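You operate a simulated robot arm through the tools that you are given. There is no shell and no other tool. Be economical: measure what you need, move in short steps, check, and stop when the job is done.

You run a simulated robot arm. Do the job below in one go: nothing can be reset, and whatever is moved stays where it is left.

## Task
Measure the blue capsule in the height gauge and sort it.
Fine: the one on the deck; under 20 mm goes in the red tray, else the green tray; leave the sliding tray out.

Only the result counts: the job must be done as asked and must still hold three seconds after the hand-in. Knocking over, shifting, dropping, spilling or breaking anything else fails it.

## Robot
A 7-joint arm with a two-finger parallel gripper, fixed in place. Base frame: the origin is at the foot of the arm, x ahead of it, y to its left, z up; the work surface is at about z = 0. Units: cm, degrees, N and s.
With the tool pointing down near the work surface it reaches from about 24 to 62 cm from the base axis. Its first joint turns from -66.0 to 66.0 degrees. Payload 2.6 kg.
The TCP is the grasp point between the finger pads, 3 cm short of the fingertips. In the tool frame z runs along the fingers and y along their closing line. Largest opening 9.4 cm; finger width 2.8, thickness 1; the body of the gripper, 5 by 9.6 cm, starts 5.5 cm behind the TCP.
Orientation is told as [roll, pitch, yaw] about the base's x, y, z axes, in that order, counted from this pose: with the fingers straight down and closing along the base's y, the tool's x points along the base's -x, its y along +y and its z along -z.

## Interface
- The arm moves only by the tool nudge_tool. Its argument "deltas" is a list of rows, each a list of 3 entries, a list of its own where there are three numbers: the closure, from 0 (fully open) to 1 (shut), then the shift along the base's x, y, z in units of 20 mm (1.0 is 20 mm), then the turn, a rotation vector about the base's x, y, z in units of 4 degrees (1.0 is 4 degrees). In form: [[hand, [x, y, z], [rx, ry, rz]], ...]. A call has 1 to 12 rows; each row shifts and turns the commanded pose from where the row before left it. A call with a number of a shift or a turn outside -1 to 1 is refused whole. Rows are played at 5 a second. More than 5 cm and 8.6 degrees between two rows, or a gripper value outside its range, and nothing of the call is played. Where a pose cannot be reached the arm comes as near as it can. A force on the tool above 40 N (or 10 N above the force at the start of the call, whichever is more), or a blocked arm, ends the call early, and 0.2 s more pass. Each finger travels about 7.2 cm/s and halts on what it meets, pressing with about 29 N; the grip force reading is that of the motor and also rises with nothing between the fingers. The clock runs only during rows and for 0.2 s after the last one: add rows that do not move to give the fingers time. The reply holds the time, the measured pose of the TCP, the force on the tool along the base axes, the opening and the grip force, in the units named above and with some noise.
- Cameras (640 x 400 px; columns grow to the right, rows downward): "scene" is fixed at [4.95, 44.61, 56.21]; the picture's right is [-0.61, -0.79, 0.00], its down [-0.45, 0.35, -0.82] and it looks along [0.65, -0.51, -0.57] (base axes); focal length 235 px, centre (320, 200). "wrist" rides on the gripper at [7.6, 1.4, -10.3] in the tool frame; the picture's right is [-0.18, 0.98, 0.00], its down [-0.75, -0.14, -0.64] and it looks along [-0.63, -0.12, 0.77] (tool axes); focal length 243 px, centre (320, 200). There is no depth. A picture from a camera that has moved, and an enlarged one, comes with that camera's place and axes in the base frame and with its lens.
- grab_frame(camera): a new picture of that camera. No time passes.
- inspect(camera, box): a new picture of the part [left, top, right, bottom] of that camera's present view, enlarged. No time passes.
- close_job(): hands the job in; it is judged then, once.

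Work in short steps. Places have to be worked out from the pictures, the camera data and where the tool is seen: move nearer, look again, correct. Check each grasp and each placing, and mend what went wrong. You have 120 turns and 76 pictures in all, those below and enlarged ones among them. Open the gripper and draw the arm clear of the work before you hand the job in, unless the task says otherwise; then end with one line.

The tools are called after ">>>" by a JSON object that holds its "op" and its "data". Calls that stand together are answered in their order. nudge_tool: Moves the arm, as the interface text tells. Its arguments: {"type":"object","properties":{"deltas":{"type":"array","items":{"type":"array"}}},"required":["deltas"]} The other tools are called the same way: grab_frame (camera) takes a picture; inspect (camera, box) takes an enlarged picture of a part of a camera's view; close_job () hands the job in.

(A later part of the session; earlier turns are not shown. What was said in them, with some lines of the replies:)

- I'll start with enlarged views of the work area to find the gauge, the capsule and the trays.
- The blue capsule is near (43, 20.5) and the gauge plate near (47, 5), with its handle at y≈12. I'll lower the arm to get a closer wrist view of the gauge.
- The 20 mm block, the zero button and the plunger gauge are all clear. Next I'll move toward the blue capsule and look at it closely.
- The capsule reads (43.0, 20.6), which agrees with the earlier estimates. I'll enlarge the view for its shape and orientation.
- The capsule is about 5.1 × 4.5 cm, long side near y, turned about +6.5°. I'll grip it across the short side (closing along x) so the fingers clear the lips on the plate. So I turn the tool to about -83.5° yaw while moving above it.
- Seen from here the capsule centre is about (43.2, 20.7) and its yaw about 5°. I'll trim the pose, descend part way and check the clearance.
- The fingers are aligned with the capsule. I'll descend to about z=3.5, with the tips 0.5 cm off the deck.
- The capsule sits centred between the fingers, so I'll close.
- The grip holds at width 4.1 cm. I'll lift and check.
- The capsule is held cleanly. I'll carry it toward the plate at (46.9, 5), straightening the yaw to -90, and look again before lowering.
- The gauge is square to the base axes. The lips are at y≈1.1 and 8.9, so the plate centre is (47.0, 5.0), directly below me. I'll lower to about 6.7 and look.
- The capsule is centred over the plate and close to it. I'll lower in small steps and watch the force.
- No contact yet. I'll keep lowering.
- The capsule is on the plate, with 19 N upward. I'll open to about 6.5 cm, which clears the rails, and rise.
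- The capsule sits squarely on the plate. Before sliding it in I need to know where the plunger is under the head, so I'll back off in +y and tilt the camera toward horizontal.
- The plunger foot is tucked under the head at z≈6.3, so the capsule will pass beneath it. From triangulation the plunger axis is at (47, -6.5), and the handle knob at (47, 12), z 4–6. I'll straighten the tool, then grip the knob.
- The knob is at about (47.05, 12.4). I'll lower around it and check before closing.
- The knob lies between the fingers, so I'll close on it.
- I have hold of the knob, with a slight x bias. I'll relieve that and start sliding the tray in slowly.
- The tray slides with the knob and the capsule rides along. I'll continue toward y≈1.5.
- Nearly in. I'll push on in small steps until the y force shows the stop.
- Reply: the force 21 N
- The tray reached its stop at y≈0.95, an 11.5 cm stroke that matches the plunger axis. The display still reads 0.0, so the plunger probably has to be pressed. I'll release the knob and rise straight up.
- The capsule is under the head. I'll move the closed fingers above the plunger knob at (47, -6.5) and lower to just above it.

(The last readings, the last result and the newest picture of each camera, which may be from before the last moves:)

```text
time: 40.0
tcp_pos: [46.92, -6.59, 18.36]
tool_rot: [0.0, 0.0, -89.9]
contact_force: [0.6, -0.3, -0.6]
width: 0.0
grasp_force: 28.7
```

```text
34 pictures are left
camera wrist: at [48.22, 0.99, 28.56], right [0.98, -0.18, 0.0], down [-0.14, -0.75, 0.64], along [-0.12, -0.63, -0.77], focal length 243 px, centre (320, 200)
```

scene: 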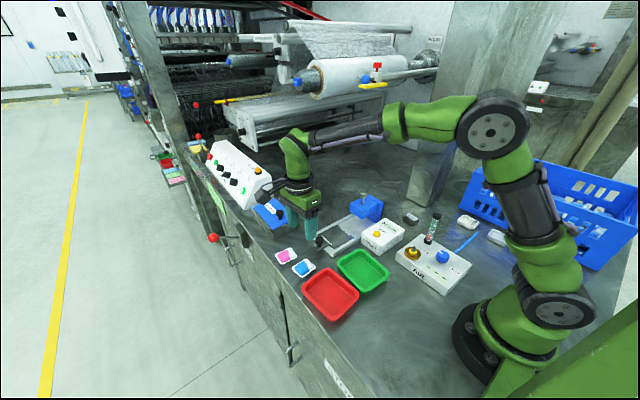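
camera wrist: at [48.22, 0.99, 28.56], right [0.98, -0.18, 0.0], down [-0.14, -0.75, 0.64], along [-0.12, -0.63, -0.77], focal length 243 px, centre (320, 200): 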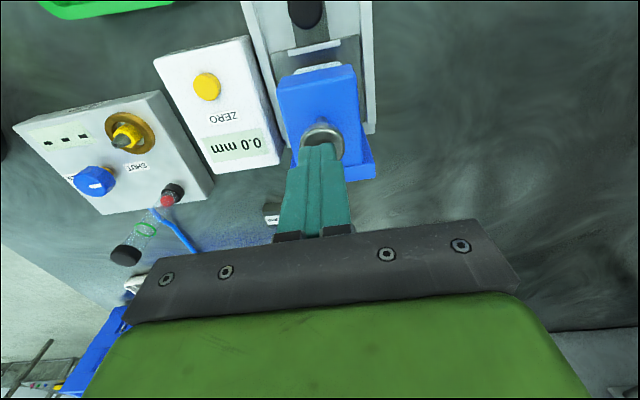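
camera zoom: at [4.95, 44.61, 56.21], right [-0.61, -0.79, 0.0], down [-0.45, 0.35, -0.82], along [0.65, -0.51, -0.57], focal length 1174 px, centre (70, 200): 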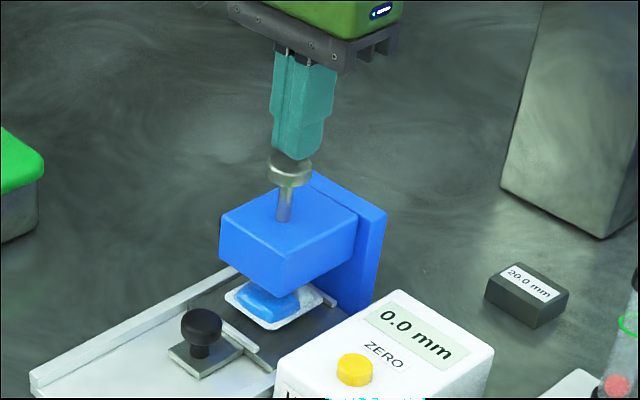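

I'm aligned within about 0.5 cm. I'll shift +0.3 in y and press down in small steps.

>>> {"op": "nudge_tool", "data": {"deltas": [[1, [0.03, 0.15, -0.25], [0, 0, 0]], [1, [0, 0, -0.25], [0, 0, 0]], [1, [0, 0, -0.2], [0, 0, 0]], [1, [0, 0, -0.2], [0, 0, 0]], [1, [0, 0, 0], [0, 0, 0]]]}}

>>> {"op": "inspect", "data": {"camera": "scene", "box": [320, 160, 420, 240]}}

```text
time: 41.2
tcp_pos: [47.03, -6.31, 16.5]
tool_rot: [0.0, 0.0, -89.8]
contact_force: [-0.1, -0.6, 1.0]
width: 0.03
grasp_force: 28.6
```

```text
5.00 times, centred on (370, 200) of scene
camera zoom: at [4.95, 44.61, 56.21], right [-0.61, -0.79, 0.0], down [-0.45, 0.35, -0.82], along [0.65, -0.51, -0.57], focal length 1174 px, centre (70, 200)
```

zoom: 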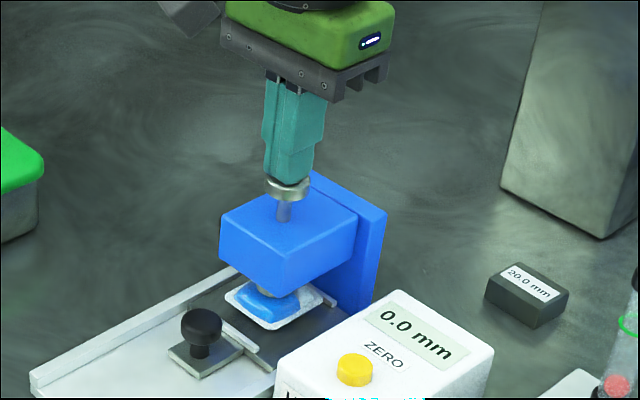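

The plunger is moving down. I'll keep pressing in small steps.

>>> {"op": "nudge_tool", "data": {"deltas": [[1, [0, 0, -0.2], [0, 0, 0]], [1, [0, 0, -0.2], [0, 0, 0]], [1, [0, 0, 0], [0, 0, 0]]]}}

>>> {"op": "nudge_tool", "data": {"deltas": [[1, [0, 0, -0.15], [0, 0, 0]], [1, [0, 0, -0.15], [0, 0, 0]], [1, [0, 0, 0], [0, 0, 0]]]}}

>>> {"op": "inspect", "data": {"camera": "scene", "box": [320, 160, 420, 240]}}

```text
time: 41.8
tcp_pos: [47.08, -6.24, 16.26]
tool_rot: [0.5, 0.1, -90.1]
contact_force: [-3.8, -1.1, 7.5]
width: 0.0
grasp_force: 29.2
stopped in row 2: the force on the tool passed its limit (the readings are from after the stop); the commanded pose is now the measured one
```

```text
time: 42.3
tcp_pos: [47.32, -6.34, 16.32]
tool_rot: [0.9, 0.0, -90.1]
contact_force: [-3.8, 0.2, 7.0]
width: 0.02
grasp_force: 28.7
stopped in row 2: the force on the tool passed its limit (the readings are from after the stop); the commanded pose is now the measured one
```

```text
5.00 times, centred on (370, 200) of scene
camera zoom: at [4.95, 44.61, 56.21], right [-0.61, -0.79, 0.0], down [-0.45, 0.35, -0.82], along [0.65, -0.51, -0.57], focal length 1174 px, centre (70, 200)
```

zoom: 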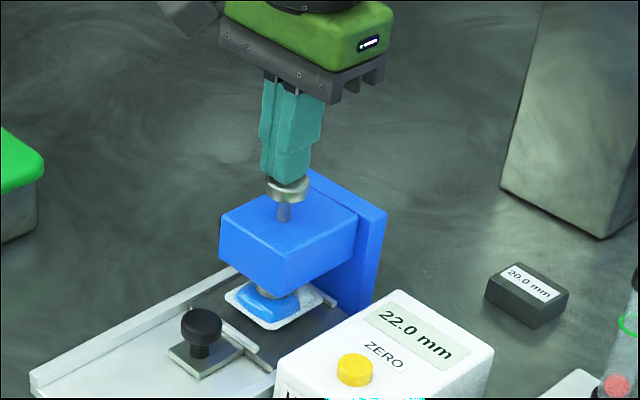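

The display reads 22.0 mm. I'll rise and read it again, and later check the gauge's zero with the plate empty before trusting the sort.

>>> {"op": "nudge_tool", "data": {"deltas": [[1, [0, 0, 0.5], [0, 0, 0]], [1, [0, 0, 1], [0, 0, 0]], [1, [0, 0, 1], [0, 0, 0]], [1, [0, 0, 0], [0, 0, 0]]]}}

>>> {"op": "inspect", "data": {"camera": "scene", "box": [320, 160, 420, 240]}}

```text
time: 43.3
tcp_pos: [47.11, -6.37, 21.2]
tool_rot: [0.9, 0.1, -90.2]
contact_force: [-0.3, 0.0, 0.3]
width: 0.02
grasp_force: 28.9
```

```text
5.00 times, centred on (370, 200) of scene
camera zoom: at [4.95, 44.61, 56.21], right [-0.61, -0.79, 0.0], down [-0.45, 0.35, -0.82], along [0.65, -0.51, -0.57], focal length 1174 px, centre (70, 200)
```

zoom: 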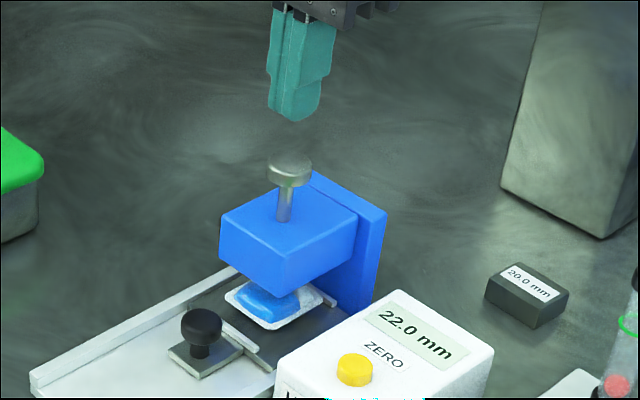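

The plunger sprang back and the display holds 22.0. Next I'll return to the tray knob to pull the tray out.

>>> {"op": "nudge_tool", "data": {"deltas": [[0.5, [-0.03, 1, 0], [-0.22, 0, 0]], [0.4, [0, 1, 0], [0, 0, 0]], [0.4, [0, 1, 0], [0, 0, 0]], [0.4, [0, 0.63, 0], [0, 0, 0]], [0.4, [0, 0, -1], [0, 0, 0]], [0.4, [0, 0, -1], [0, 0, 0]], [0.4, [0, 0, -1], [0, 0, 0]], [0.4, [0, 0, -1], [0, 0, 0]], [0.4, [0, 0, -1], [0, 0, 0]], [0.4, [0, 0, 0], [0, 0, 0]]]}}

>>> {"op": "grab_frame", "data": {"camera": "wrist"}}

```text
time: 45.5
tcp_pos: [47.19, 0.94, 11.2]
tool_rot: [0.9, -0.8, -90.2]
contact_force: [0.6, 0.2, -0.1]
width: 5.65
grasp_force: 0.1
```

```text
30 pictures are left
camera wrist: at [48.47, 8.69, 21.43], right [0.98, -0.19, 0.02], down [-0.15, -0.74, 0.65], along [-0.11, -0.64, -0.76], focal length 243 px, centre (320, 200)
```

wrist: 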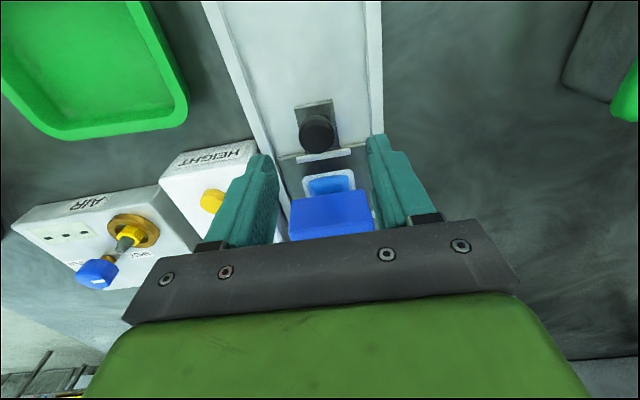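

A small tilt remains. I'll correct it and lower onto the knob.

>>> {"op": "nudge_tool", "data": {"deltas": [[0.4, [-0.08, 0, 0], [0.2, 0.22, 0]], [0.4, [0, 0, -1], [0, 0, 0]], [0.4, [0, 0, -0.8], [0, 0, 0]], [0.4, [0, 0, -0.45], [0, 0, 0]], [0.4, [0, 0, 0], [0, 0, 0]]]}}

>>> {"op": "nudge_tool", "data": {"deltas": [[0.55, [0, 0, 0], [0, 0, 0]], [0.65, [0, 0, 0], [0, 0, 0]], [0.75, [0, 0, 0], [0, 0, 0]], [0.85, [0, 0, 0], [0, 0, 0]], [0.85, [0, 0, 0], [0, 0, 0]]]}}

>>> {"op": "grab_frame", "data": {"camera": "wrist"}}

```text
time: 46.7
tcp_pos: [47.1, 0.99, 6.82]
tool_rot: [0.0, 0.1, -90.2]
contact_force: [0.1, -1.0, 0.3]
width: 5.63
grasp_force: 0.0
```

```text
time: 47.9
tcp_pos: [47.06, 1.03, 6.81]
tool_rot: [-0.1, 0.1, -90.3]
contact_force: [-10.7, -0.6, 5.2]
width: 2.69
grasp_force: 45.8
```

```text
29 pictures are left
camera wrist: at [48.48, 8.63, 17.13], right [0.98, -0.19, 0.0], down [-0.14, -0.75, 0.64], along [-0.12, -0.63, -0.77], focal length 243 px, centre (320, 200)
```

wrist: 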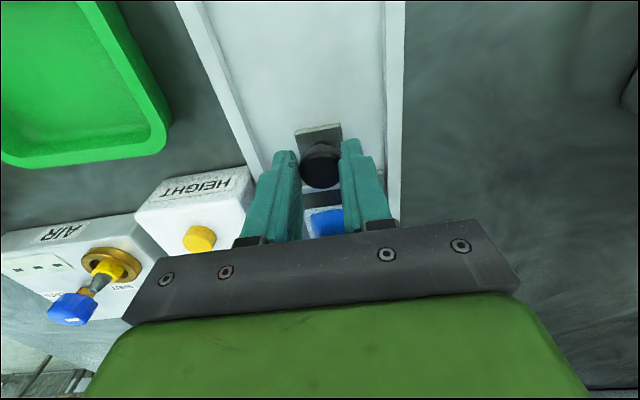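

I have the knob again. I'll pull the tray out by 11.5 cm at a gentle pace.

>>> {"op": "nudge_tool", "data": {"deltas": [[0.85, [-0.05, 0.2, 0], [0, 0, 0]], [0.85, [0, 0.4, 0], [0, 0, 0]], [0.85, [0, 0.5, 0], [0, 0, 0]], [0.85, [0, 0.6, 0], [0, 0, 0]], [0.85, [0, 0.6, 0], [0, 0, 0]], [0.85, [0, 0.6, 0], [0, 0, 0]], [0.85, [0, 0.6, 0], [0, 0, 0]], [0.85, [0, 0.6, 0], [0, 0, 0]], [0.85, [0, 0.6, 0], [0, 0, 0]], [0.85, [0, 0.5, 0], [0, 0, 0]], [0.85, [0, 0.35, 0], [0, 0, 0]], [0.85, [0, 0, 0], [0, 0, 0]]]}}

>>> {"op": "nudge_tool", "data": {"deltas": [[0.85, [0, 0.15, 0], [0, 0, 0]], [0.85, [0, 0, 0], [0, 0, 0]]]}}

>>> {"op": "inspect", "data": {"camera": "scene", "box": [300, 180, 400, 260]}}

```text
time: 50.5
tcp_pos: [46.97, 12.01, 6.77]
tool_rot: [0.2, 0.2, -90.2]
contact_force: [-4.9, -0.5, 30.0]
width: 2.68
grasp_force: 44.8
```

```text
time: 51.1
tcp_pos: [47.04, 12.26, 6.9]
tool_rot: [0.1, 0.0, -90.2]
contact_force: [-1.1, -0.3, 26.5]
width: 2.67
grasp_force: 45.1
```

```text
5.00 times, centred on (350, 220) of scene
camera zoom: at [4.94, 44.6, 56.21], right [-0.61, -0.79, 0.0], down [-0.45, 0.35, -0.82], along [0.65, -0.5, -0.57], focal length 1174 px, centre (170, 100)
```

zoom: 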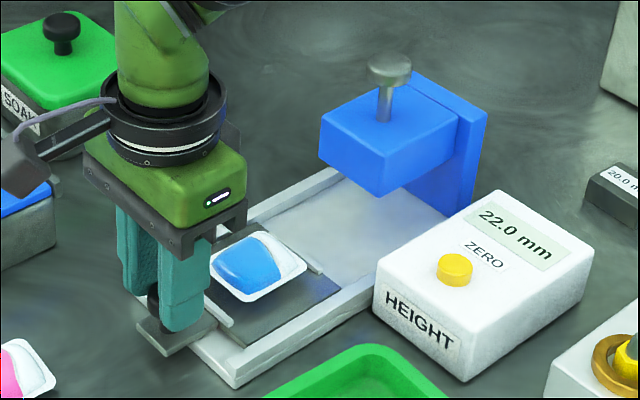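

The tray is nearly back. I'll relieve the vertical load slightly and pull the last few millimetres.

>>> {"op": "nudge_tool", "data": {"deltas": [[0.85, [0, 0.1, 0.05], [0, 0, 0]], [0.85, [0, 0.1, 0], [0, 0, 0]], [0.85, [0, 0, 0], [0, 0, 0]]]}}

```text
time: 51.9
tcp_pos: [46.92, 12.59, 6.84]
tool_rot: [0.2, -0.1, -90.4]
contact_force: [6.1, -9.8, 18.8]
width: 2.69
grasp_force: 44.6
```

It's at the outer stop. I'll release, rise and look at the capsule.

>>> {"op": "nudge_tool", "data": {"deltas": [[0.7, [0, -0.05, 0], [0, 0, 0]], [0.5, [0, 0, 0], [0, 0, 0]], [0.4, [0, 0, 0], [0, 0, 0]], [0.4, [0, 0, 0.5], [0, 0, 0]], [0.4, [0, 0, 1], [0, 0, 0]], [0.4, [0, 0, 1], [0, 0, 0]], [0.4, [0, -0.5, 0.5], [0, 0, 0]], [0.4, [0, -1, 0], [0, 0, 0]], [0.4, [0, -1, 0], [0, 0, 0]], [0.4, [0, -1, 0], [0, 0, 0]], [0.4, [0, 0, 0], [0, 0, 0]]]}}

>>> {"op": "grab_frame", "data": {"camera": "wrist"}}

```text
time: 54.3
tcp_pos: [47.1, 5.6, 12.82]
tool_rot: [0.0, 0.0, -90.2]
contact_force: [-0.1, -0.4, 0.0]
width: 5.63
grasp_force: 0.1
```

```text
27 pictures are left
camera wrist: at [48.49, 13.18, 23.05], right [0.98, -0.19, 0.0], down [-0.14, -0.75, 0.64], along [-0.12, -0.63, -0.77], focal length 243 px, centre (320, 200)
```

wrist: 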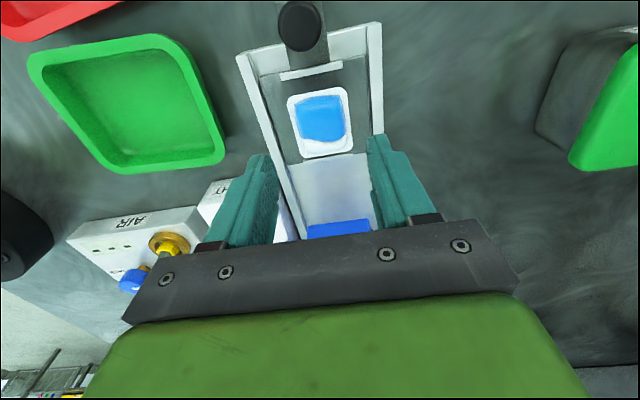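

The capsule is at (46.95, 5.0), still square. I'll lower to grip it at z≈5.2.

>>> {"op": "nudge_tool", "data": {"deltas": [[0.4, [-0.08, -0.28, -1], [0, 0, 0]], [0.4, [0, 0, -1], [0, 0, 0]], [0.4, [0, 0, -1], [0, 0, 0]], [0.4, [0, 0, -0.5], [0, 0, 0]], [0.4, [0, 0, -0.3], [0, 0, 0]], [0.4, [0, 0, 0], [0, 0, 0]], [0.5, [0, 0, 0], [0, 0, 0]], [0.58, [0, 0, 0], [0, 0, 0]], [0.65, [0, 0, 0], [0, 0, 0]], [0.68, [0, 0, 0], [0, 0, 0]], [0.68, [0, 0, 0], [0, 0, 0]]]}}

>>> {"op": "grab_frame", "data": {"camera": "wrist"}}

```text
time: 56.7
tcp_pos: [46.75, 5.08, 5.29]
tool_rot: [0.0, 0.0, -90.2]
contact_force: [-0.8, -0.8, 0.1]
width: 4.14
grasp_force: 29.1
```

```text
26 pictures are left
camera wrist: at [48.15, 12.73, 15.5], right [0.98, -0.19, 0.0], down [-0.14, -0.75, 0.64], along [-0.12, -0.63, -0.77], focal length 243 px, centre (320, 200)
```

wrist: 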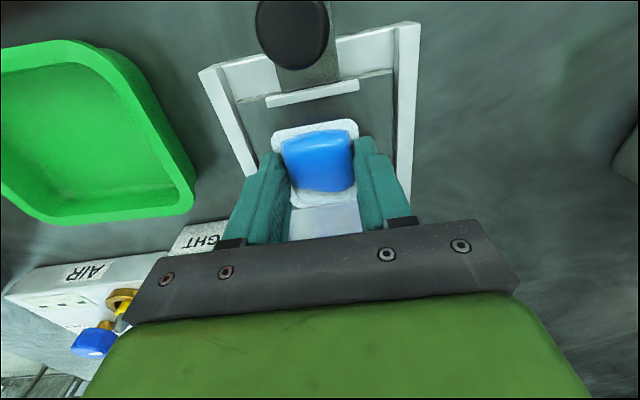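

It's held again. I'll lift and carry it toward the green tray at about (31.4, 8.9).

>>> {"op": "nudge_tool", "data": {"deltas": [[0.68, [0, 0, 0.5], [0, 0, 0]], [0.68, [0, 0, 1], [0, 0, 0]], [0.68, [0, 0, 1], [0, 0, 0]], [0.68, [0, 0, 1], [0, 0, 0]], [0.68, [-0.9, 0.24, 0.6], [0, 0, 0]], [0.68, [-0.9, 0.24, 0], [0, 0, 0]], [0.68, [-0.9, 0.24, 0], [0, 0, 0]], [0.68, [-0.9, 0.24, 0], [0, 0, 0]], [0.68, [-0.9, 0.24, 0], [0, 0, 0]], [0.68, [-0.9, 0.24, 0], [0, 0, 0]], [0.68, [-0.9, 0.24, 0], [0, 0, 0]], [0.68, [-0.9, 0.24, 0], [0, 0, 0]]]}}

>>> {"op": "nudge_tool", "data": {"deltas": [[0.68, [-0.5, 0, 0], [0, 0, 0]], [0.68, [0, 0, 0], [0, 0, 0]]]}}

>>> {"op": "grab_frame", "data": {"camera": "wrist"}}

>>> {"op": "inspect", "data": {"camera": "scene", "box": [310, 200, 440, 300]}}

```text
time: 59.3
tcp_pos: [32.27, 8.78, 13.45]
tool_rot: [0.1, 0.0, -90.2]
contact_force: [-0.5, 0.5, -1.0]
width: 4.12
grasp_force: 29.1
```

```text
time: 59.9
tcp_pos: [31.4, 8.87, 13.44]
tool_rot: [0.0, 0.0, -90.2]
contact_force: [0.6, 0.0, -0.6]
width: 4.14
grasp_force: 28.5
```

```text
25 pictures are left
camera wrist: at [32.81, 16.47, 23.69], right [0.98, -0.19, 0.0], down [-0.14, -0.75, 0.64], along [-0.12, -0.63, -0.77], focal length 243 px, centre (320, 200)
```

wrist: 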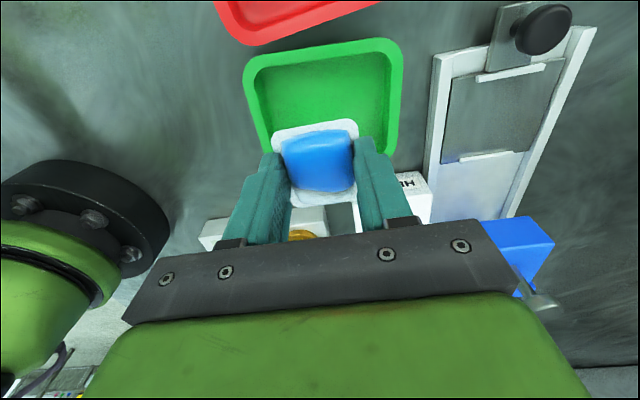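

```text
4.00 times, centred on (375, 250) of scene
camera zoom: at [4.95, 44.61, 56.21], right [-0.61, -0.79, 0.0], down [-0.45, 0.35, -0.82], along [0.65, -0.51, -0.57], focal length 939 px, centre (100, 0)
```

zoom: 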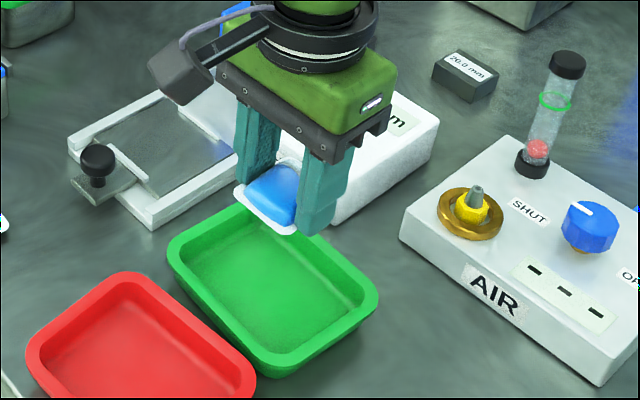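

The tray centre is about (32.0, 8.6). I'll shift over it and lower to just above the floor.

>>> {"op": "nudge_tool", "data": {"deltas": [[0.68, [0.3, -0.12, -0.5], [0, 0, 0]], [0.68, [0, 0, -1], [0, 0, 0]], [0.68, [0, 0, -1], [0, 0, 0]], [0.68, [0, 0, -1], [0, 0, 0]], [0.68, [0, 0, -0.5], [0, 0, 0]], [0.68, [0, 0, 0], [0, 0, 0]]]}}

>>> {"op": "inspect", "data": {"camera": "scene", "box": [310, 200, 440, 300]}}

>>> {"op": "grab_frame", "data": {"camera": "wrist"}}

```text
time: 61.3
tcp_pos: [31.84, 8.75, 5.52]
tool_rot: [-0.1, 0.0, -90.2]
contact_force: [-0.4, 0.3, -0.3]
width: 4.1
grasp_force: 29.0
```

```text
4.00 times, centred on (375, 250) of scene
camera zoom: at [4.95, 44.61, 56.21], right [-0.61, -0.79, 0.0], down [-0.45, 0.35, -0.82], along [0.65, -0.51, -0.57], focal length 939 px, centre (100, 0)
```

zoom: 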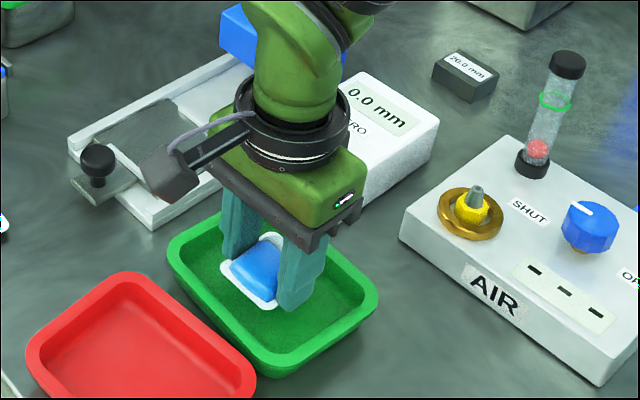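

```text
22 pictures are left
camera wrist: at [33.33, 16.37, 15.67], right [0.98, -0.19, 0.0], down [-0.14, -0.75, 0.64], along [-0.12, -0.63, -0.77], focal length 243 px, centre (320, 200)
```

wrist: 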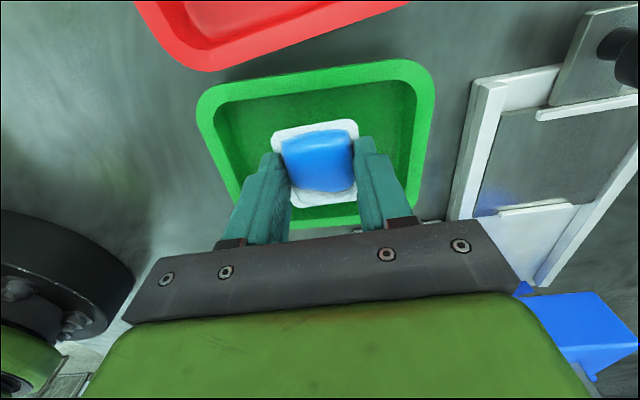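

The capsule is well inside the tray outline. I'll lower to the floor in small steps.

>>> {"op": "nudge_tool", "data": {"deltas": [[0.68, [0, 0, -0.3], [0, 0, 0]], [0.68, [0, 0, -0.2], [0, 0, 0]], [0.68, [0, 0, -0.15], [0, 0, 0]], [0.68, [0, 0, 0], [0, 0, 0]]]}}

>>> {"op": "nudge_tool", "data": {"deltas": [[0.68, [0, 0, -0.1], [0, 0, 0]], [0.68, [0, 0, 0], [0, 0, 0]]]}}

```text
time: 62.3
tcp_pos: [31.93, 8.76, 4.12]
tool_rot: [0.0, 0.0, -90.2]
contact_force: [0.2, -0.4, 0.4]
width: 4.11
grasp_force: 29.2
```

```text
time: 62.9
tcp_pos: [31.97, 8.78, 3.96]
tool_rot: [-0.1, -0.1, -90.1]
contact_force: [-0.2, -0.1, 0.7]
width: 4.13
grasp_force: 28.9
```

>>> {"op": "nudge_tool", "data": {"deltas": [[0.68, [0, 0, -0.1], [0, 0, 0]], [0.68, [0, 0, 0], [0, 0, 0]]]}}

```text
time: 63.5
tcp_pos: [31.92, 8.62, 3.73]
tool_rot: [-0.1, 0.1, -90.2]
contact_force: [-2.0, -1.5, 10.1]
width: 4.13
grasp_force: 28.9
```

Contact at 10 N, so the capsule is on the tray floor. I'll open a little and rise straight up.

>>> {"op": "nudge_tool", "data": {"deltas": [[0.55, [0, 0, 0], [0, 0, 0]], [0.48, [0, 0, 0], [0, 0, 0]], [0.44, [0, 0, 0], [0, 0, 0]], [0.44, [0, 0, 0.3], [0, 0, 0]], [0.44, [0, 0, 0.7], [0, 0, 0]], [0.44, [0, 0, 1], [0, 0, 0]], [0.44, [0, 0, 1], [0, 0, 0]], [0.44, [0, 0, 1], [0, 0, 0]], [0.44, [0, 0, 1], [0, 0, 0]], [0.44, [0, 0, 0], [0, 0, 0]]]}}

>>> {"op": "grab_frame", "data": {"camera": "wrist"}}

>>> {"op": "inspect", "data": {"camera": "scene", "box": [300, 180, 440, 300]}}

```text
time: 65.7
tcp_pos: [31.94, 8.7, 13.9]
tool_rot: [0.0, 0.1, -90.2]
contact_force: [0.8, -0.2, -1.2]
width: 5.23
grasp_force: 0.1
```

```text
21 pictures are left
camera wrist: at [33.43, 16.35, 24.12], right [0.98, -0.19, 0.0], down [-0.14, -0.75, 0.64], along [-0.12, -0.63, -0.77], focal length 243 px, centre (320, 200)
```

wrist: 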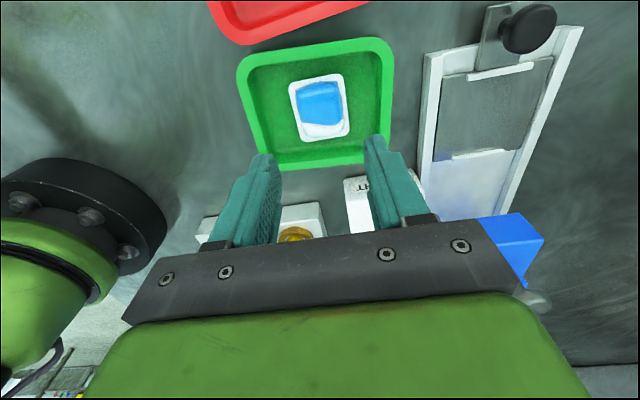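

```text
3.33 times, centred on (370, 240) of scene
camera zoom: at [4.95, 44.61, 56.21], right [-0.61, -0.79, 0.0], down [-0.45, 0.35, -0.82], along [0.65, -0.51, -0.57], focal length 783 px, centre (153, 67)
```

zoom: 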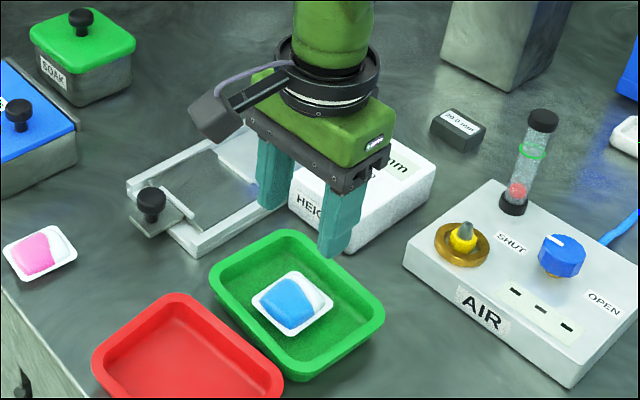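

The capsule rests in the green tray. The reading was only 2 mm over the limit, so I'll check the zero by pressing the plunger on the empty plate. First I go back to the tray knob.

>>> {"op": "nudge_tool", "data": {"deltas": [[0.4, [1, 0.23, 0], [0, 0, 0]], [0.4, [1, 0.23, 0], [0, 0, 0]], [0.4, [1, 0.23, 0], [0, 0, 0]], [0.4, [1, 0.23, 0], [0, 0, 0]], [0.4, [1, 0.23, 0], [0, 0, 0]], [0.4, [1, 0.23, 0], [0, 0, 0]], [0.4, [1, 0.25, 0], [0, 0, 0]], [0.4, [0.54, 0.25, 0], [0, 0, 0]], [0.4, [0, 0, -1], [0, 0, 0]], [0.4, [0, 0, -1], [0, 0, 0]], [0.4, [0, 0, 0], [0, 0, 0]]]}}

>>> {"op": "grab_frame", "data": {"camera": "wrist"}}

```text
time: 68.1
tcp_pos: [47.03, 12.51, 9.85]
tool_rot: [0.0, 0.1, -90.2]
contact_force: [-0.9, -0.2, 0.0]
width: 5.63
grasp_force: 0.1
```

```text
19 pictures are left
camera wrist: at [48.49, 20.11, 20.05], right [0.98, -0.19, 0.0], down [-0.14, -0.75, 0.64], along [-0.12, -0.63, -0.77], focal length 243 px, centre (320, 200)
```

wrist: 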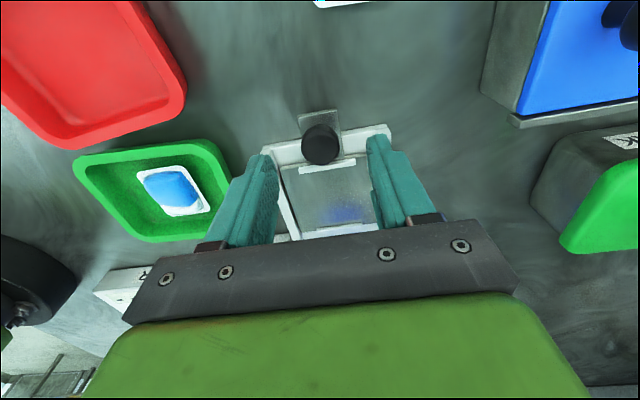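

I'm aligned with the knob. I'll lower and grip it.

>>> {"op": "nudge_tool", "data": {"deltas": [[0.4, [0, 0, -1], [0, 0, 0]], [0.4, [0, 0, -0.55], [0, 0, 0]], [0.4, [0, 0, 0], [0, 0, 0]], [0.55, [0, 0, 0], [0, 0, 0]], [0.65, [0, 0, 0], [0, 0, 0]], [0.75, [0, 0, 0], [0, 0, 0]], [0.85, [-0.03, 0, 0], [0, 0, 0]], [0.85, [0, 0, 0], [0, 0, 0]]]}}

>>> {"op": "nudge_tool", "data": {"deltas": [[0.85, [0, -0.3, 0], [0, 0, 0]], [0.85, [0, -0.5, 0], [0, 0, 0]], [0.85, [0, -0.6, 0], [0, 0, 0]], [0.85, [0, -0.6, 0], [0, 0, 0]], [0.85, [0, -0.6, 0], [0, 0, 0]], [0.85, [0, -0.6, 0], [0, 0, 0]], [0.85, [0, -0.6, 0], [0, 0, 0]], [0.85, [0, -0.6, 0], [0, 0, 0]], [0.85, [0, -0.6, 0], [0, 0, 0]], [0.85, [0, -0.4, 0], [0, 0, 0]], [0.85, [0, -0.2, 0], [0, 0, 0]], [0.85, [0, 0, 0], [0, 0, 0]]]}}

>>> {"op": "nudge_tool", "data": {"deltas": [[0.85, [0, -0.15, 0], [0, 0, 0]], [0.85, [0, -0.1, 0], [0, 0, 0]], [0.85, [0, 0, 0], [0, 0, 0]]]}}

```text
time: 69.9
tcp_pos: [46.97, 12.49, 6.8]
tool_rot: [0.1, -0.1, -90.1]
contact_force: [-0.1, 0.2, -4.1]
width: 2.71
grasp_force: 44.6
```

```text
time: 72.5
tcp_pos: [47.06, 1.29, 6.59]
tool_rot: [0.1, 0.1, -90.2]
contact_force: [5.6, -0.8, 6.6]
width: 2.68
grasp_force: 44.8
```

```text
time: 73.3
tcp_pos: [46.96, 0.9, 6.68]
tool_rot: [0.0, 0.1, -90.0]
contact_force: [13.5, 8.5, -1.1]
width: 2.72
grasp_force: 45.3
```

The tray is at its inner stop. I'll release, rise, close the fingers and move over the plunger.

>>> {"op": "nudge_tool", "data": {"deltas": [[0.7, [0, 0.04, 0], [0, 0, 0]], [0.55, [0, 0, 0], [0, 0, 0]], [0.4, [0, 0, 0], [0, 0, 0]], [0.4, [0, 0, 0.5], [0, 0, 0]], [0.4, [0, 0, 1], [0, 0, 0]], [0.4, [0, 0, 1], [0, 0, 0]], [0.4, [0, 0, 1], [0, 0, 0]], [0.4, [0, 0, 1], [0, 0, 0]], [0.4, [0, 0, 1], [0, 0, 0]], [0.7, [0, 0, 0.7], [0, 0, 0]], [1, [0, 0, 0], [0, 0, 0]], [1, [0, 0, 0], [0, 0, 0]]]}}

>>> {"op": "nudge_tool", "data": {"deltas": [[1, [0.02, -1, 0], [0, 0, 0]], [1, [0, -1, 0], [0, 0, 0]], [1, [0, -1, 0], [0, 0, 0]], [1, [0, -0.57, 0], [0, 0, 0]], [1, [0, 0, -0.7], [0, 0, 0]], [1, [0, 0, -0.5], [0, 0, 0]], [1, [0, 0, -0.3], [0, 0, 0]], [1, [0, 0, 0], [0, 0, 0]]]}}

>>> {"op": "inspect", "data": {"camera": "scene", "box": [320, 160, 420, 240]}}

```text
time: 75.9
tcp_pos: [47.08, 0.73, 19.12]
tool_rot: [0.0, 0.0, -90.2]
contact_force: [-0.9, 0.3, 0.5]
width: 0.0
grasp_force: 29.5
```

```text
time: 77.7
tcp_pos: [47.09, -6.35, 16.19]
tool_rot: [0.1, 0.0, -90.2]
contact_force: [0.0, -0.7, 1.6]
width: 0.01
grasp_force: 29.1
```

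```text
5.00 times, centred on (370, 200) of scene
camera zoom: at [4.95, 44.61, 56.21], right [-0.61, -0.79, 0.0], down [-0.45, 0.35, -0.82], along [0.65, -0.51, -0.57], focal length 1174 px, centre (70, 200)
```

zoom: 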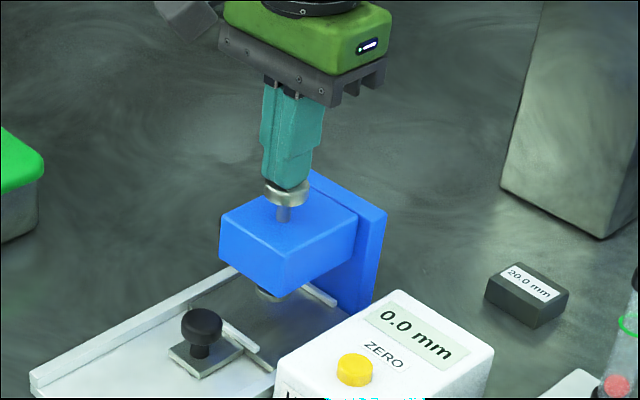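

The plunger is moving freely over the empty plate. I'll press on down in small steps until contact.

>>> {"op": "nudge_tool", "data": {"deltas": [[1, [0, 0, -0.3], [0, 0, 0]], [1, [0, 0, -0.3], [0, 0, 0]], [1, [0, 0, -0.2], [0, 0, 0]], [1, [0, 0, 0], [0, 0, 0]]]}}

>>> {"op": "nudge_tool", "data": {"deltas": [[1, [0, 0, -0.1], [0, 0, 0]], [1, [0, 0, -0.1], [0, 0, 0]], [1, [0, 0, -0.1], [0, 0, 0]], [1, [0, 0, 0], [0, 0, 0]]]}}

>>> {"op": "inspect", "data": {"camera": "scene", "box": [320, 160, 420, 240]}}

```text
time: 78.7
tcp_pos: [46.9, -6.17, 14.46]
tool_rot: [0.1, 0.1, -90.2]
contact_force: [-1.0, 2.0, 11.2]
width: 0.0
grasp_force: 28.3
```

```text
time: 79.3
tcp_pos: [47.08, -6.19, 14.58]
tool_rot: [0.3, 0.2, -90.4]
contact_force: [-3.9, 1.3, 12.1]
width: 0.0
grasp_force: 29.2
stopped in row 3: the force on the tool passed its limit (the readings are from after the stop); the commanded pose is now the measured one
```

```text
5.00 times, centred on (370, 200) of scene
camera zoom: at [4.95, 44.61, 56.21], right [-0.61, -0.79, 0.0], down [-0.45, 0.35, -0.82], along [0.65, -0.51, -0.57], focal length 1174 px, centre (70, 200)
```

zoom: 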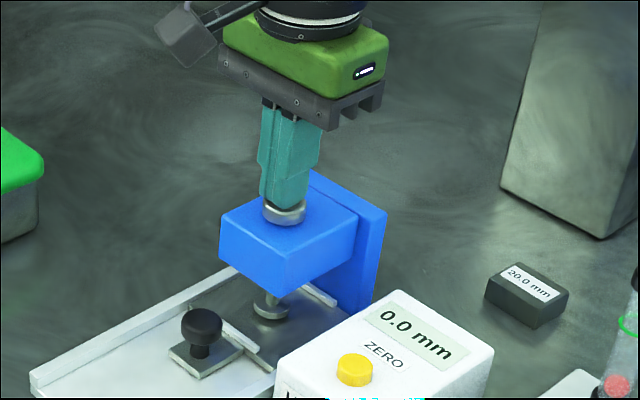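

The plunger stopped with the display at 0.0, but the tool height differs by only about 1.75 cm from the capsule press. I need to see whether the foot reached the plate or the knob bottomed on the head.

>>> {"op": "inspect", "data": {"camera": "scene", "box": [360, 190, 390, 230]}}

```text
10.00 times, centred on (375, 210) of scene
camera zoom: at [4.95, 44.61, 56.21], right [-0.61, -0.79, 0.0], down [-0.45, 0.35, -0.82], along [0.65, -0.51, -0.57], focal length 2349 px, centre (-230, 100)
```

zoom: 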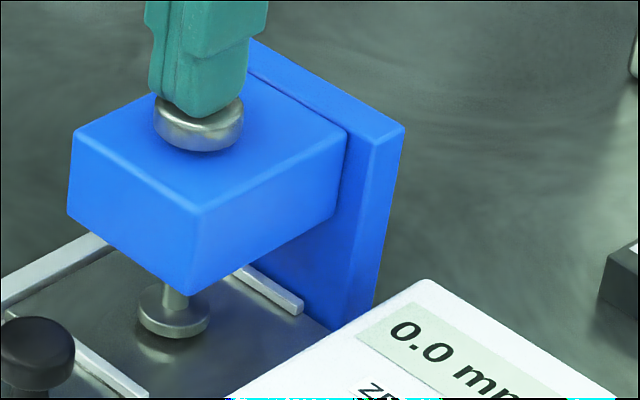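

The knob bottomed on the head and the foot hovers a few mm above the plate, so 0.0 here just means no contact. A cross-check that disturbs nothing is to touch the capsule top and then the tray floor with the fingertips. First I'll bring the tray back out.

>>> {"op": "nudge_tool", "data": {"deltas": [[1, [0, 0, 0.5], [-0.05, 0.07, 0.05]], [1, [0, 0, 1], [0, 0, 0]], [1, [0, 0, 1], [0, 0, 0]], [1, [0, 0, 0.8], [0, 0, 0]], [0.4, [0, 1, 0], [0, 0, 0]], [0.4, [0, 1, 0], [0, 0, 0]], [0.4, [0, 1, 0], [0, 0, 0]], [0.4, [0, 0.59, 0], [0, 0, 0]], [0.4, [0, 0, -1], [0, 0, 0]], [0.4, [0, 0, -1], [0, 0, 0]], [0.4, [0, 0, -1], [0, 0, 0]], [0.4, [0, 0, 0], [0, 0, 0]]]}}

```text
time: 81.9
tcp_pos: [47.01, 1.06, 14.96]
tool_rot: [-0.1, -0.1, -90.1]
contact_force: [0.7, 0.0, -0.4]
width: 5.66
grasp_force: 0.2
```

I'm above the knob again. I'll lower, grip it and pull the tray out.

>>> {"op": "nudge_tool", "data": {"deltas": [[0.4, [0, 0, -1], [0, 0, 0]], [0.4, [0, 0, -1], [0, 0, 0]], [0.4, [0, 0, -1], [0, 0, 0]], [0.4, [0, 0, -0.8], [0, 0, 0]], [0.4, [0, 0, -0.3], [0, 0, 0]], [0.4, [0, 0, 0], [0, 0, 0]], [0.55, [0, 0, 0], [0, 0, 0]], [0.65, [0, 0, 0], [0, 0, 0]], [0.75, [0, 0, 0], [0, 0, 0]], [0.85, [-0.03, 0, 0], [0, 0, 0]], [0.85, [0, 0, 0], [0, 0, 0]]]}}

>>> {"op": "nudge_tool", "data": {"deltas": [[0.85, [0, 0.3, 0], [0, 0, 0]], [0.85, [0, 0.5, 0], [0, 0, 0]], [0.85, [0, 0.6, 0], [0, 0, 0]], [0.85, [0, 0.6, 0], [0, 0, 0]], [0.85, [0, 0.6, 0], [0, 0, 0]], [0.85, [0, 0.6, 0], [0, 0, 0]], [0.85, [0, 0.6, 0], [0, 0, 0]], [0.85, [0, 0.6, 0], [0, 0, 0]], [0.85, [0, 0.6, 0], [0, 0, 0]], [0.85, [0, 0.4, 0], [0, 0, 0]], [0.85, [0, 0.3, 0], [0, 0, 0]], [0.85, [0, 0, 0], [0, 0, 0]]]}}

>>> {"op": "nudge_tool", "data": {"deltas": [[0.85, [0, 0.1, 0], [0, 0, 0]], [0.85, [0, 0.1, 0], [0, 0, 0]], [0.85, [0, 0, 0], [0, 0, 0]]]}}

>>> {"op": "inspect", "data": {"camera": "scene", "box": [300, 180, 400, 260]}}

```text
time: 84.3
tcp_pos: [47.09, 1.04, 6.78]
tool_rot: [0.0, 0.0, -90.0]
contact_force: [6.5, 2.8, -11.2]
width: 2.68
grasp_force: 44.9
```

```text
time: 86.9
tcp_pos: [46.9, 12.35, 6.87]
tool_rot: [0.1, -0.1, -90.0]
contact_force: [9.9, -0.3, 12.4]
width: 2.66
grasp_force: 44.9
```

```text
time: 87.7
tcp_pos: [47.03, 12.61, 6.88]
tool_rot: [0.0, -0.2, -90.2]
contact_force: [6.5, -8.7, 17.8]
width: 2.64
grasp_force: 44.8
```

```text
5.00 times, centred on (350, 220) of scene
camera zoom: at [4.94, 44.6, 56.21], right [-0.61, -0.79, 0.0], down [-0.45, 0.35, -0.82], along [0.65, -0.51, -0.57], focal length 1174 px, centre (170, 100)
```

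zoom: 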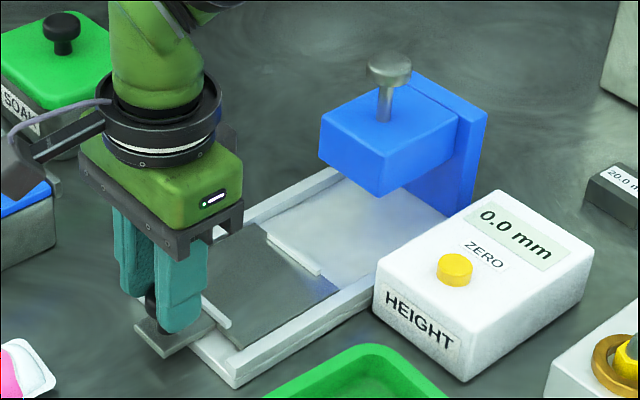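

The tray is fully out at its stop. I'll release, rise, close the fingers and go above the capsule in the green tray.

>>> {"op": "nudge_tool", "data": {"deltas": [[0.7, [0, -0.04, 0], [0, 0, 0]], [0.55, [0, 0, 0], [0, 0, 0]], [0.4, [0, 0, 0], [0, 0, 0]], [0.4, [0, 0, 0.5], [0, 0, 0]], [0.4, [0, 0, 1], [0, 0, 0]], [0.4, [0, 0, 1], [0, 0, 0]], [0.6, [0, 0, 0.5], [0, 0, 0]], [0.8, [-1, -0.25, 0], [0, 0, 0]], [1, [-1, -0.25, 0], [0, 0, 0]], [1, [-1, -0.25, 0], [0, 0, 0]], [1, [-1, -0.25, 0], [0, 0, 0]], [1, [-1, -0.25, 0], [0, 0, 0]]]}}

>>> {"op": "nudge_tool", "data": {"deltas": [[1, [-1, -0.25, 0], [0, 0, 0]], [1, [-1, -0.25, 0], [0, 0, 0]], [1, [-0.52, -0.15, 0], [0, 0, 0]], [1, [0, 0, -1], [0, 0, 0]], [1, [0, 0, -1], [0, 0, 0]], [1, [0, 0, -0.8], [0, 0, 0]], [1, [0, 0, 0], [0, 0, 0]], [1, [0, 0, 0], [0, 0, 0]]]}}

>>> {"op": "grab_frame", "data": {"camera": "wrist"}}

```text
time: 90.3
tcp_pos: [37.04, 10.46, 12.7]
tool_rot: [-0.1, -0.1, -90.0]
contact_force: [-1.0, -0.2, 0.1]
width: 0.02
grasp_force: 29.3
```

```text
time: 92.1
tcp_pos: [31.87, 8.96, 7.27]
tool_rot: [-0.1, -0.1, -90.2]
contact_force: [-0.5, 0.6, 0.2]
width: 0.01
grasp_force: 28.9
```

```text
14 pictures are left
camera wrist: at [33.29, 16.56, 17.42], right [0.98, -0.19, 0.0], down [-0.14, -0.75, 0.64], along [-0.12, -0.63, -0.77], focal length 243 px, centre (320, 200)
```

wrist: 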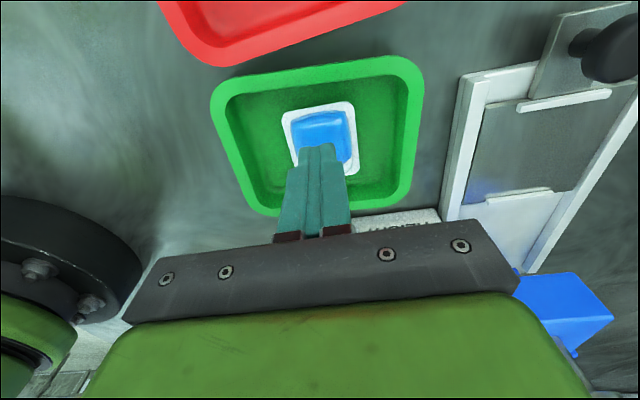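

The tips are over the capsule's dome. I'll lower gently and look for first contact.

>>> {"op": "nudge_tool", "data": {"deltas": [[1, [0, 0, -0.3], [0, 0, 0]], [1, [0, 0, -0.25], [0, 0, 0]], [1, [0, 0, 0], [0, 0, 0]], [1, [0, 0, 0], [0, 0, 0]]]}}

>>> {"op": "nudge_tool", "data": {"deltas": [[1, [0, 0, -0.1], [0, 0, 0]], [1, [0, 0, 0], [0, 0, 0]]]}}

>>> {"op": "nudge_tool", "data": {"deltas": [[1, [0, 0, -0.05], [0, 0, 0]], [1, [0, 0, 0], [0, 0, 0]]]}}

>>> {"op": "nudge_tool", "data": {"deltas": [[1, [0, 0, -0.05], [0, 0, 0]], [1, [0, 0, 0], [0, 0, 0]]]}}

```text
time: 93.1
tcp_pos: [31.98, 8.9, 6.01]
tool_rot: [-0.1, 0.0, -90.1]
contact_force: [-0.5, -0.4, -0.3]
width: 0.02
grasp_force: 29.4
```

```text
time: 93.7
tcp_pos: [31.97, 9.04, 6.02]
tool_rot: [-0.1, -0.2, -90.0]
contact_force: [0.3, 1.0, -0.1]
width: 0.0
grasp_force: 29.1
```

```text
time: 94.3
tcp_pos: [31.91, 8.87, 5.71]
tool_rot: [0.0, -0.1, -90.1]
contact_force: [0.6, -0.2, -0.3]
width: 0.0
grasp_force: 29.1
```

```text
time: 94.9
tcp_pos: [31.87, 8.83, 5.68]
tool_rot: [0.0, -0.1, -90.1]
contact_force: [0.6, 0.6, 0.4]
width: 0.0
grasp_force: 29.2
```

>>> {"op": "nudge_tool", "data": {"deltas": [[1, [0, 0, -0.05], [0, 0, 0]], [1, [0, 0, 0], [0, 0, 0]]]}}

>>> {"op": "nudge_tool", "data": {"deltas": [[1, [0, 0, -0.05], [0, 0, 0]], [1, [0, 0, 0], [0, 0, 0]]]}}

```text
time: 95.5
tcp_pos: [31.97, 8.88, 5.72]
tool_rot: [0.0, 0.0, -90.1]
contact_force: [-1.0, 1.4, 6.1]
width: 0.01
grasp_force: 29.0
```

```text
time: 96.1
tcp_pos: [31.98, 8.95, 5.59]
tool_rot: [0.0, 0.0, -90.1]
contact_force: [-3.6, 0.2, 22.5]
width: 0.02
grasp_force: 28.8
```

First contact came at about z=5.62 (6 N, then 22 N a millimetre lower). There's no free floor beside the capsule, but the red tray looks identical and is empty. I'll touch its floor for reference.

>>> {"op": "nudge_tool", "data": {"deltas": [[1, [0, 0, 0.5], [0, 0, 0]], [1, [0, 0, 1], [0, 0, 0]], [1, [0, 0, 1], [0, 0, 0]], [1, [0, 1, 0.5], [0, 0, 0]], [1, [0, 1, 0], [0, 0, 0]], [1, [0, 1, 0], [0, 0, 0]], [1, [0, 1, 0], [0, 0, 0]], [1, [0, 1, 0], [0, 0, 0]], [1, [0, 1, 0], [0, 0, 0]], [1, [0, 0.2, 0], [0, 0, 0]], [1, [0, 0, 0], [0, 0, 0]]]}}

>>> {"op": "grab_frame", "data": {"camera": "scene"}}

>>> {"op": "grab_frame", "data": {"camera": "wrist"}}

```text
time: 98.5
tcp_pos: [32.09, 21.34, 11.4]
tool_rot: [0.0, -0.2, -90.0]
contact_force: [-0.2, -0.5, 0.5]
width: 0.01
grasp_force: 28.9
```

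```text
13 pictures are left
```

scene: 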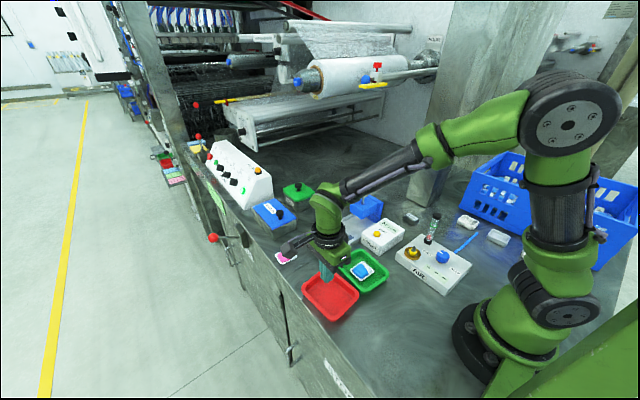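

```text
12 pictures are left
camera wrist: at [33.37, 28.99, 21.67], right [0.98, -0.19, 0.0], down [-0.14, -0.75, 0.64], along [-0.12, -0.63, -0.77], focal length 243 px, centre (320, 200)
```

wrist: 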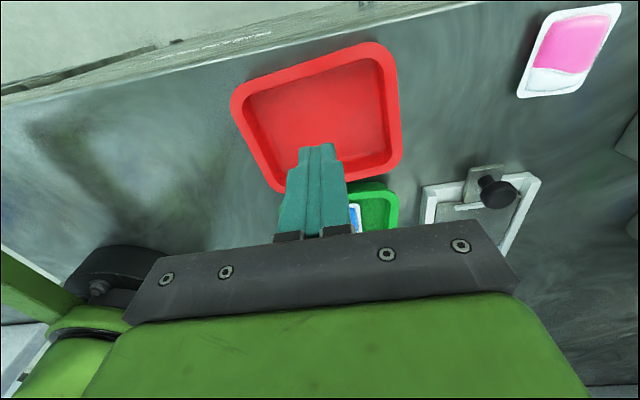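

I'm over the middle of the red tray. I'll lower toward its floor.

>>> {"op": "nudge_tool", "data": {"deltas": [[1, [0, 0, -1], [0, 0, 0]], [1, [0, 0, -1], [0, 0, 0]], [1, [0, 0, -1], [0, 0, 0]], [1, [0, 0, -0.6], [0, 0, 0]], [1, [0, 0, 0], [0, 0, 0]], [1, [0, 0, 0], [0, 0, 0]]]}}

>>> {"op": "nudge_tool", "data": {"deltas": [[1, [0, 0, -0.1], [0, 0, 0]], [1, [0, 0, 0], [0, 0, 0]]]}}

>>> {"op": "nudge_tool", "data": {"deltas": [[1, [0, 0, -0.1], [0, 0, 0]], [1, [0, 0, 0], [0, 0, 0]]]}}

>>> {"op": "nudge_tool", "data": {"deltas": [[1, [0, 0, -0.05], [0, 0, 0]], [1, [0, 0, 0], [0, 0, 0]]]}}

```text
time: 99.9
tcp_pos: [32.0, 21.21, 4.21]
tool_rot: [0.0, 0.0, -90.1]
contact_force: [0.9, -0.3, -1.0]
width: 0.0
grasp_force: 28.9
```

```text
time: 100.5
tcp_pos: [32.04, 21.28, 4.01]
tool_rot: [-0.1, -0.1, -90.0]
contact_force: [-0.6, -0.1, 0.2]
width: 0.0
grasp_force: 29.4
```

```text
time: 101.1
tcp_pos: [31.74, 21.36, 3.89]
tool_rot: [-0.1, -0.1, -90.0]
contact_force: [0.2, 0.5, -0.2]
width: 0.01
grasp_force: 29.3
```

```text
time: 101.7
tcp_pos: [31.92, 21.32, 3.88]
tool_rot: [0.0, -0.1, -90.2]
contact_force: [0.0, -0.8, 0.0]
width: 0.01
grasp_force: 29.5
```

>>> {"op": "nudge_tool", "data": {"deltas": [[1, [0, 0, -0.05], [0, 0, 0]], [1, [0, 0, 0], [0, 0, 0]]]}}

>>> {"op": "nudge_tool", "data": {"deltas": [[1, [0, 0, -0.05], [0, 0, 0]], [1, [0, 0, 0], [0, 0, 0]]]}}

>>> {"op": "nudge_tool", "data": {"deltas": [[1, [0, 0, -0.05], [0, 0, 0]], [1, [0, 0, 0], [0, 0, 0]]]}}

```text
time: 102.3
tcp_pos: [31.87, 21.29, 3.71]
tool_rot: [-0.1, -0.2, -90.1]
contact_force: [-0.1, -0.9, -0.6]
width: 0.0
grasp_force: 28.9
```

```text
time: 102.9
tcp_pos: [31.89, 21.27, 3.59]
tool_rot: [-0.1, -0.1, -90.1]
contact_force: [0.2, -0.3, 1.2]
width: 0.01
grasp_force: 29.3
```

```text
time: 103.5
tcp_pos: [31.98, 21.16, 3.43]
tool_rot: [-0.2, -0.2, -90.2]
contact_force: [-0.1, -0.1, 0.0]
width: 0.0
grasp_force: 29.0
```

There's still no contact 2.1 cm below the capsule-top height, so the capsule is clearly taller than 20 mm. The 22.0 mm reading holds and green is right. I'll rise, open the gripper and draw clear.

>>> {"op": "nudge_tool", "data": {"deltas": [[1, [0, 0, 1], [0, 0, 0]], [1, [0, 0, 1], [0, 0, 0]], [1, [0, 0, 1], [0, 0, 0]], [1, [0, 0, 1], [0, 0, 0]], [0.5, [0, 0, 1], [0, 0, 0]], [0, [0, 0, 1], [0, 0, 0]], [0, [0, 0, 1], [0, 0, 0]], [0, [0, 0, 1], [0, 0, 0]], [0, [0, 0, 1], [0, 0, 0]], [0, [0, 0, 1], [0, 0, 0]], [0, [0, 0, 1], [0, 0, 0]], [0, [0, 0, 0], [0, 0, 0]]]}}

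>>> {"op": "inspect", "data": {"camera": "scene", "box": [260, 170, 440, 330]}}

```text
time: 106.1
tcp_pos: [31.85, 21.36, 25.5]
tool_rot: [-0.1, -0.1, -90.2]
contact_force: [0.0, 0.5, 0.1]
width: 9.4
grasp_force: 0.0
```

```text
2.50 times, centred on (350, 250) of scene
camera zoom: at [4.95, 44.61, 56.21], right [-0.61, -0.79, 0.0], down [-0.45, 0.35, -0.82], along [0.65, -0.51, -0.57], focal length 587 px, centre (245, 75)
```

zoom: 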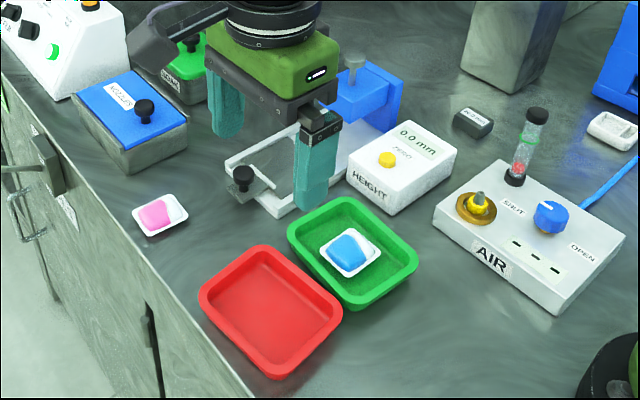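

The capsule is in the green tray, the sliding tray is out, nothing else has moved, and the gripper is open and clear. I'm handing in.

>>> {"op": "close_job", "data": {}}

```text
The job is handed in.
```

The blue capsule measured 22.0 mm in the height gauge, so it went in the green tray; the sliding tray is left out, and I saw nothing else moved.
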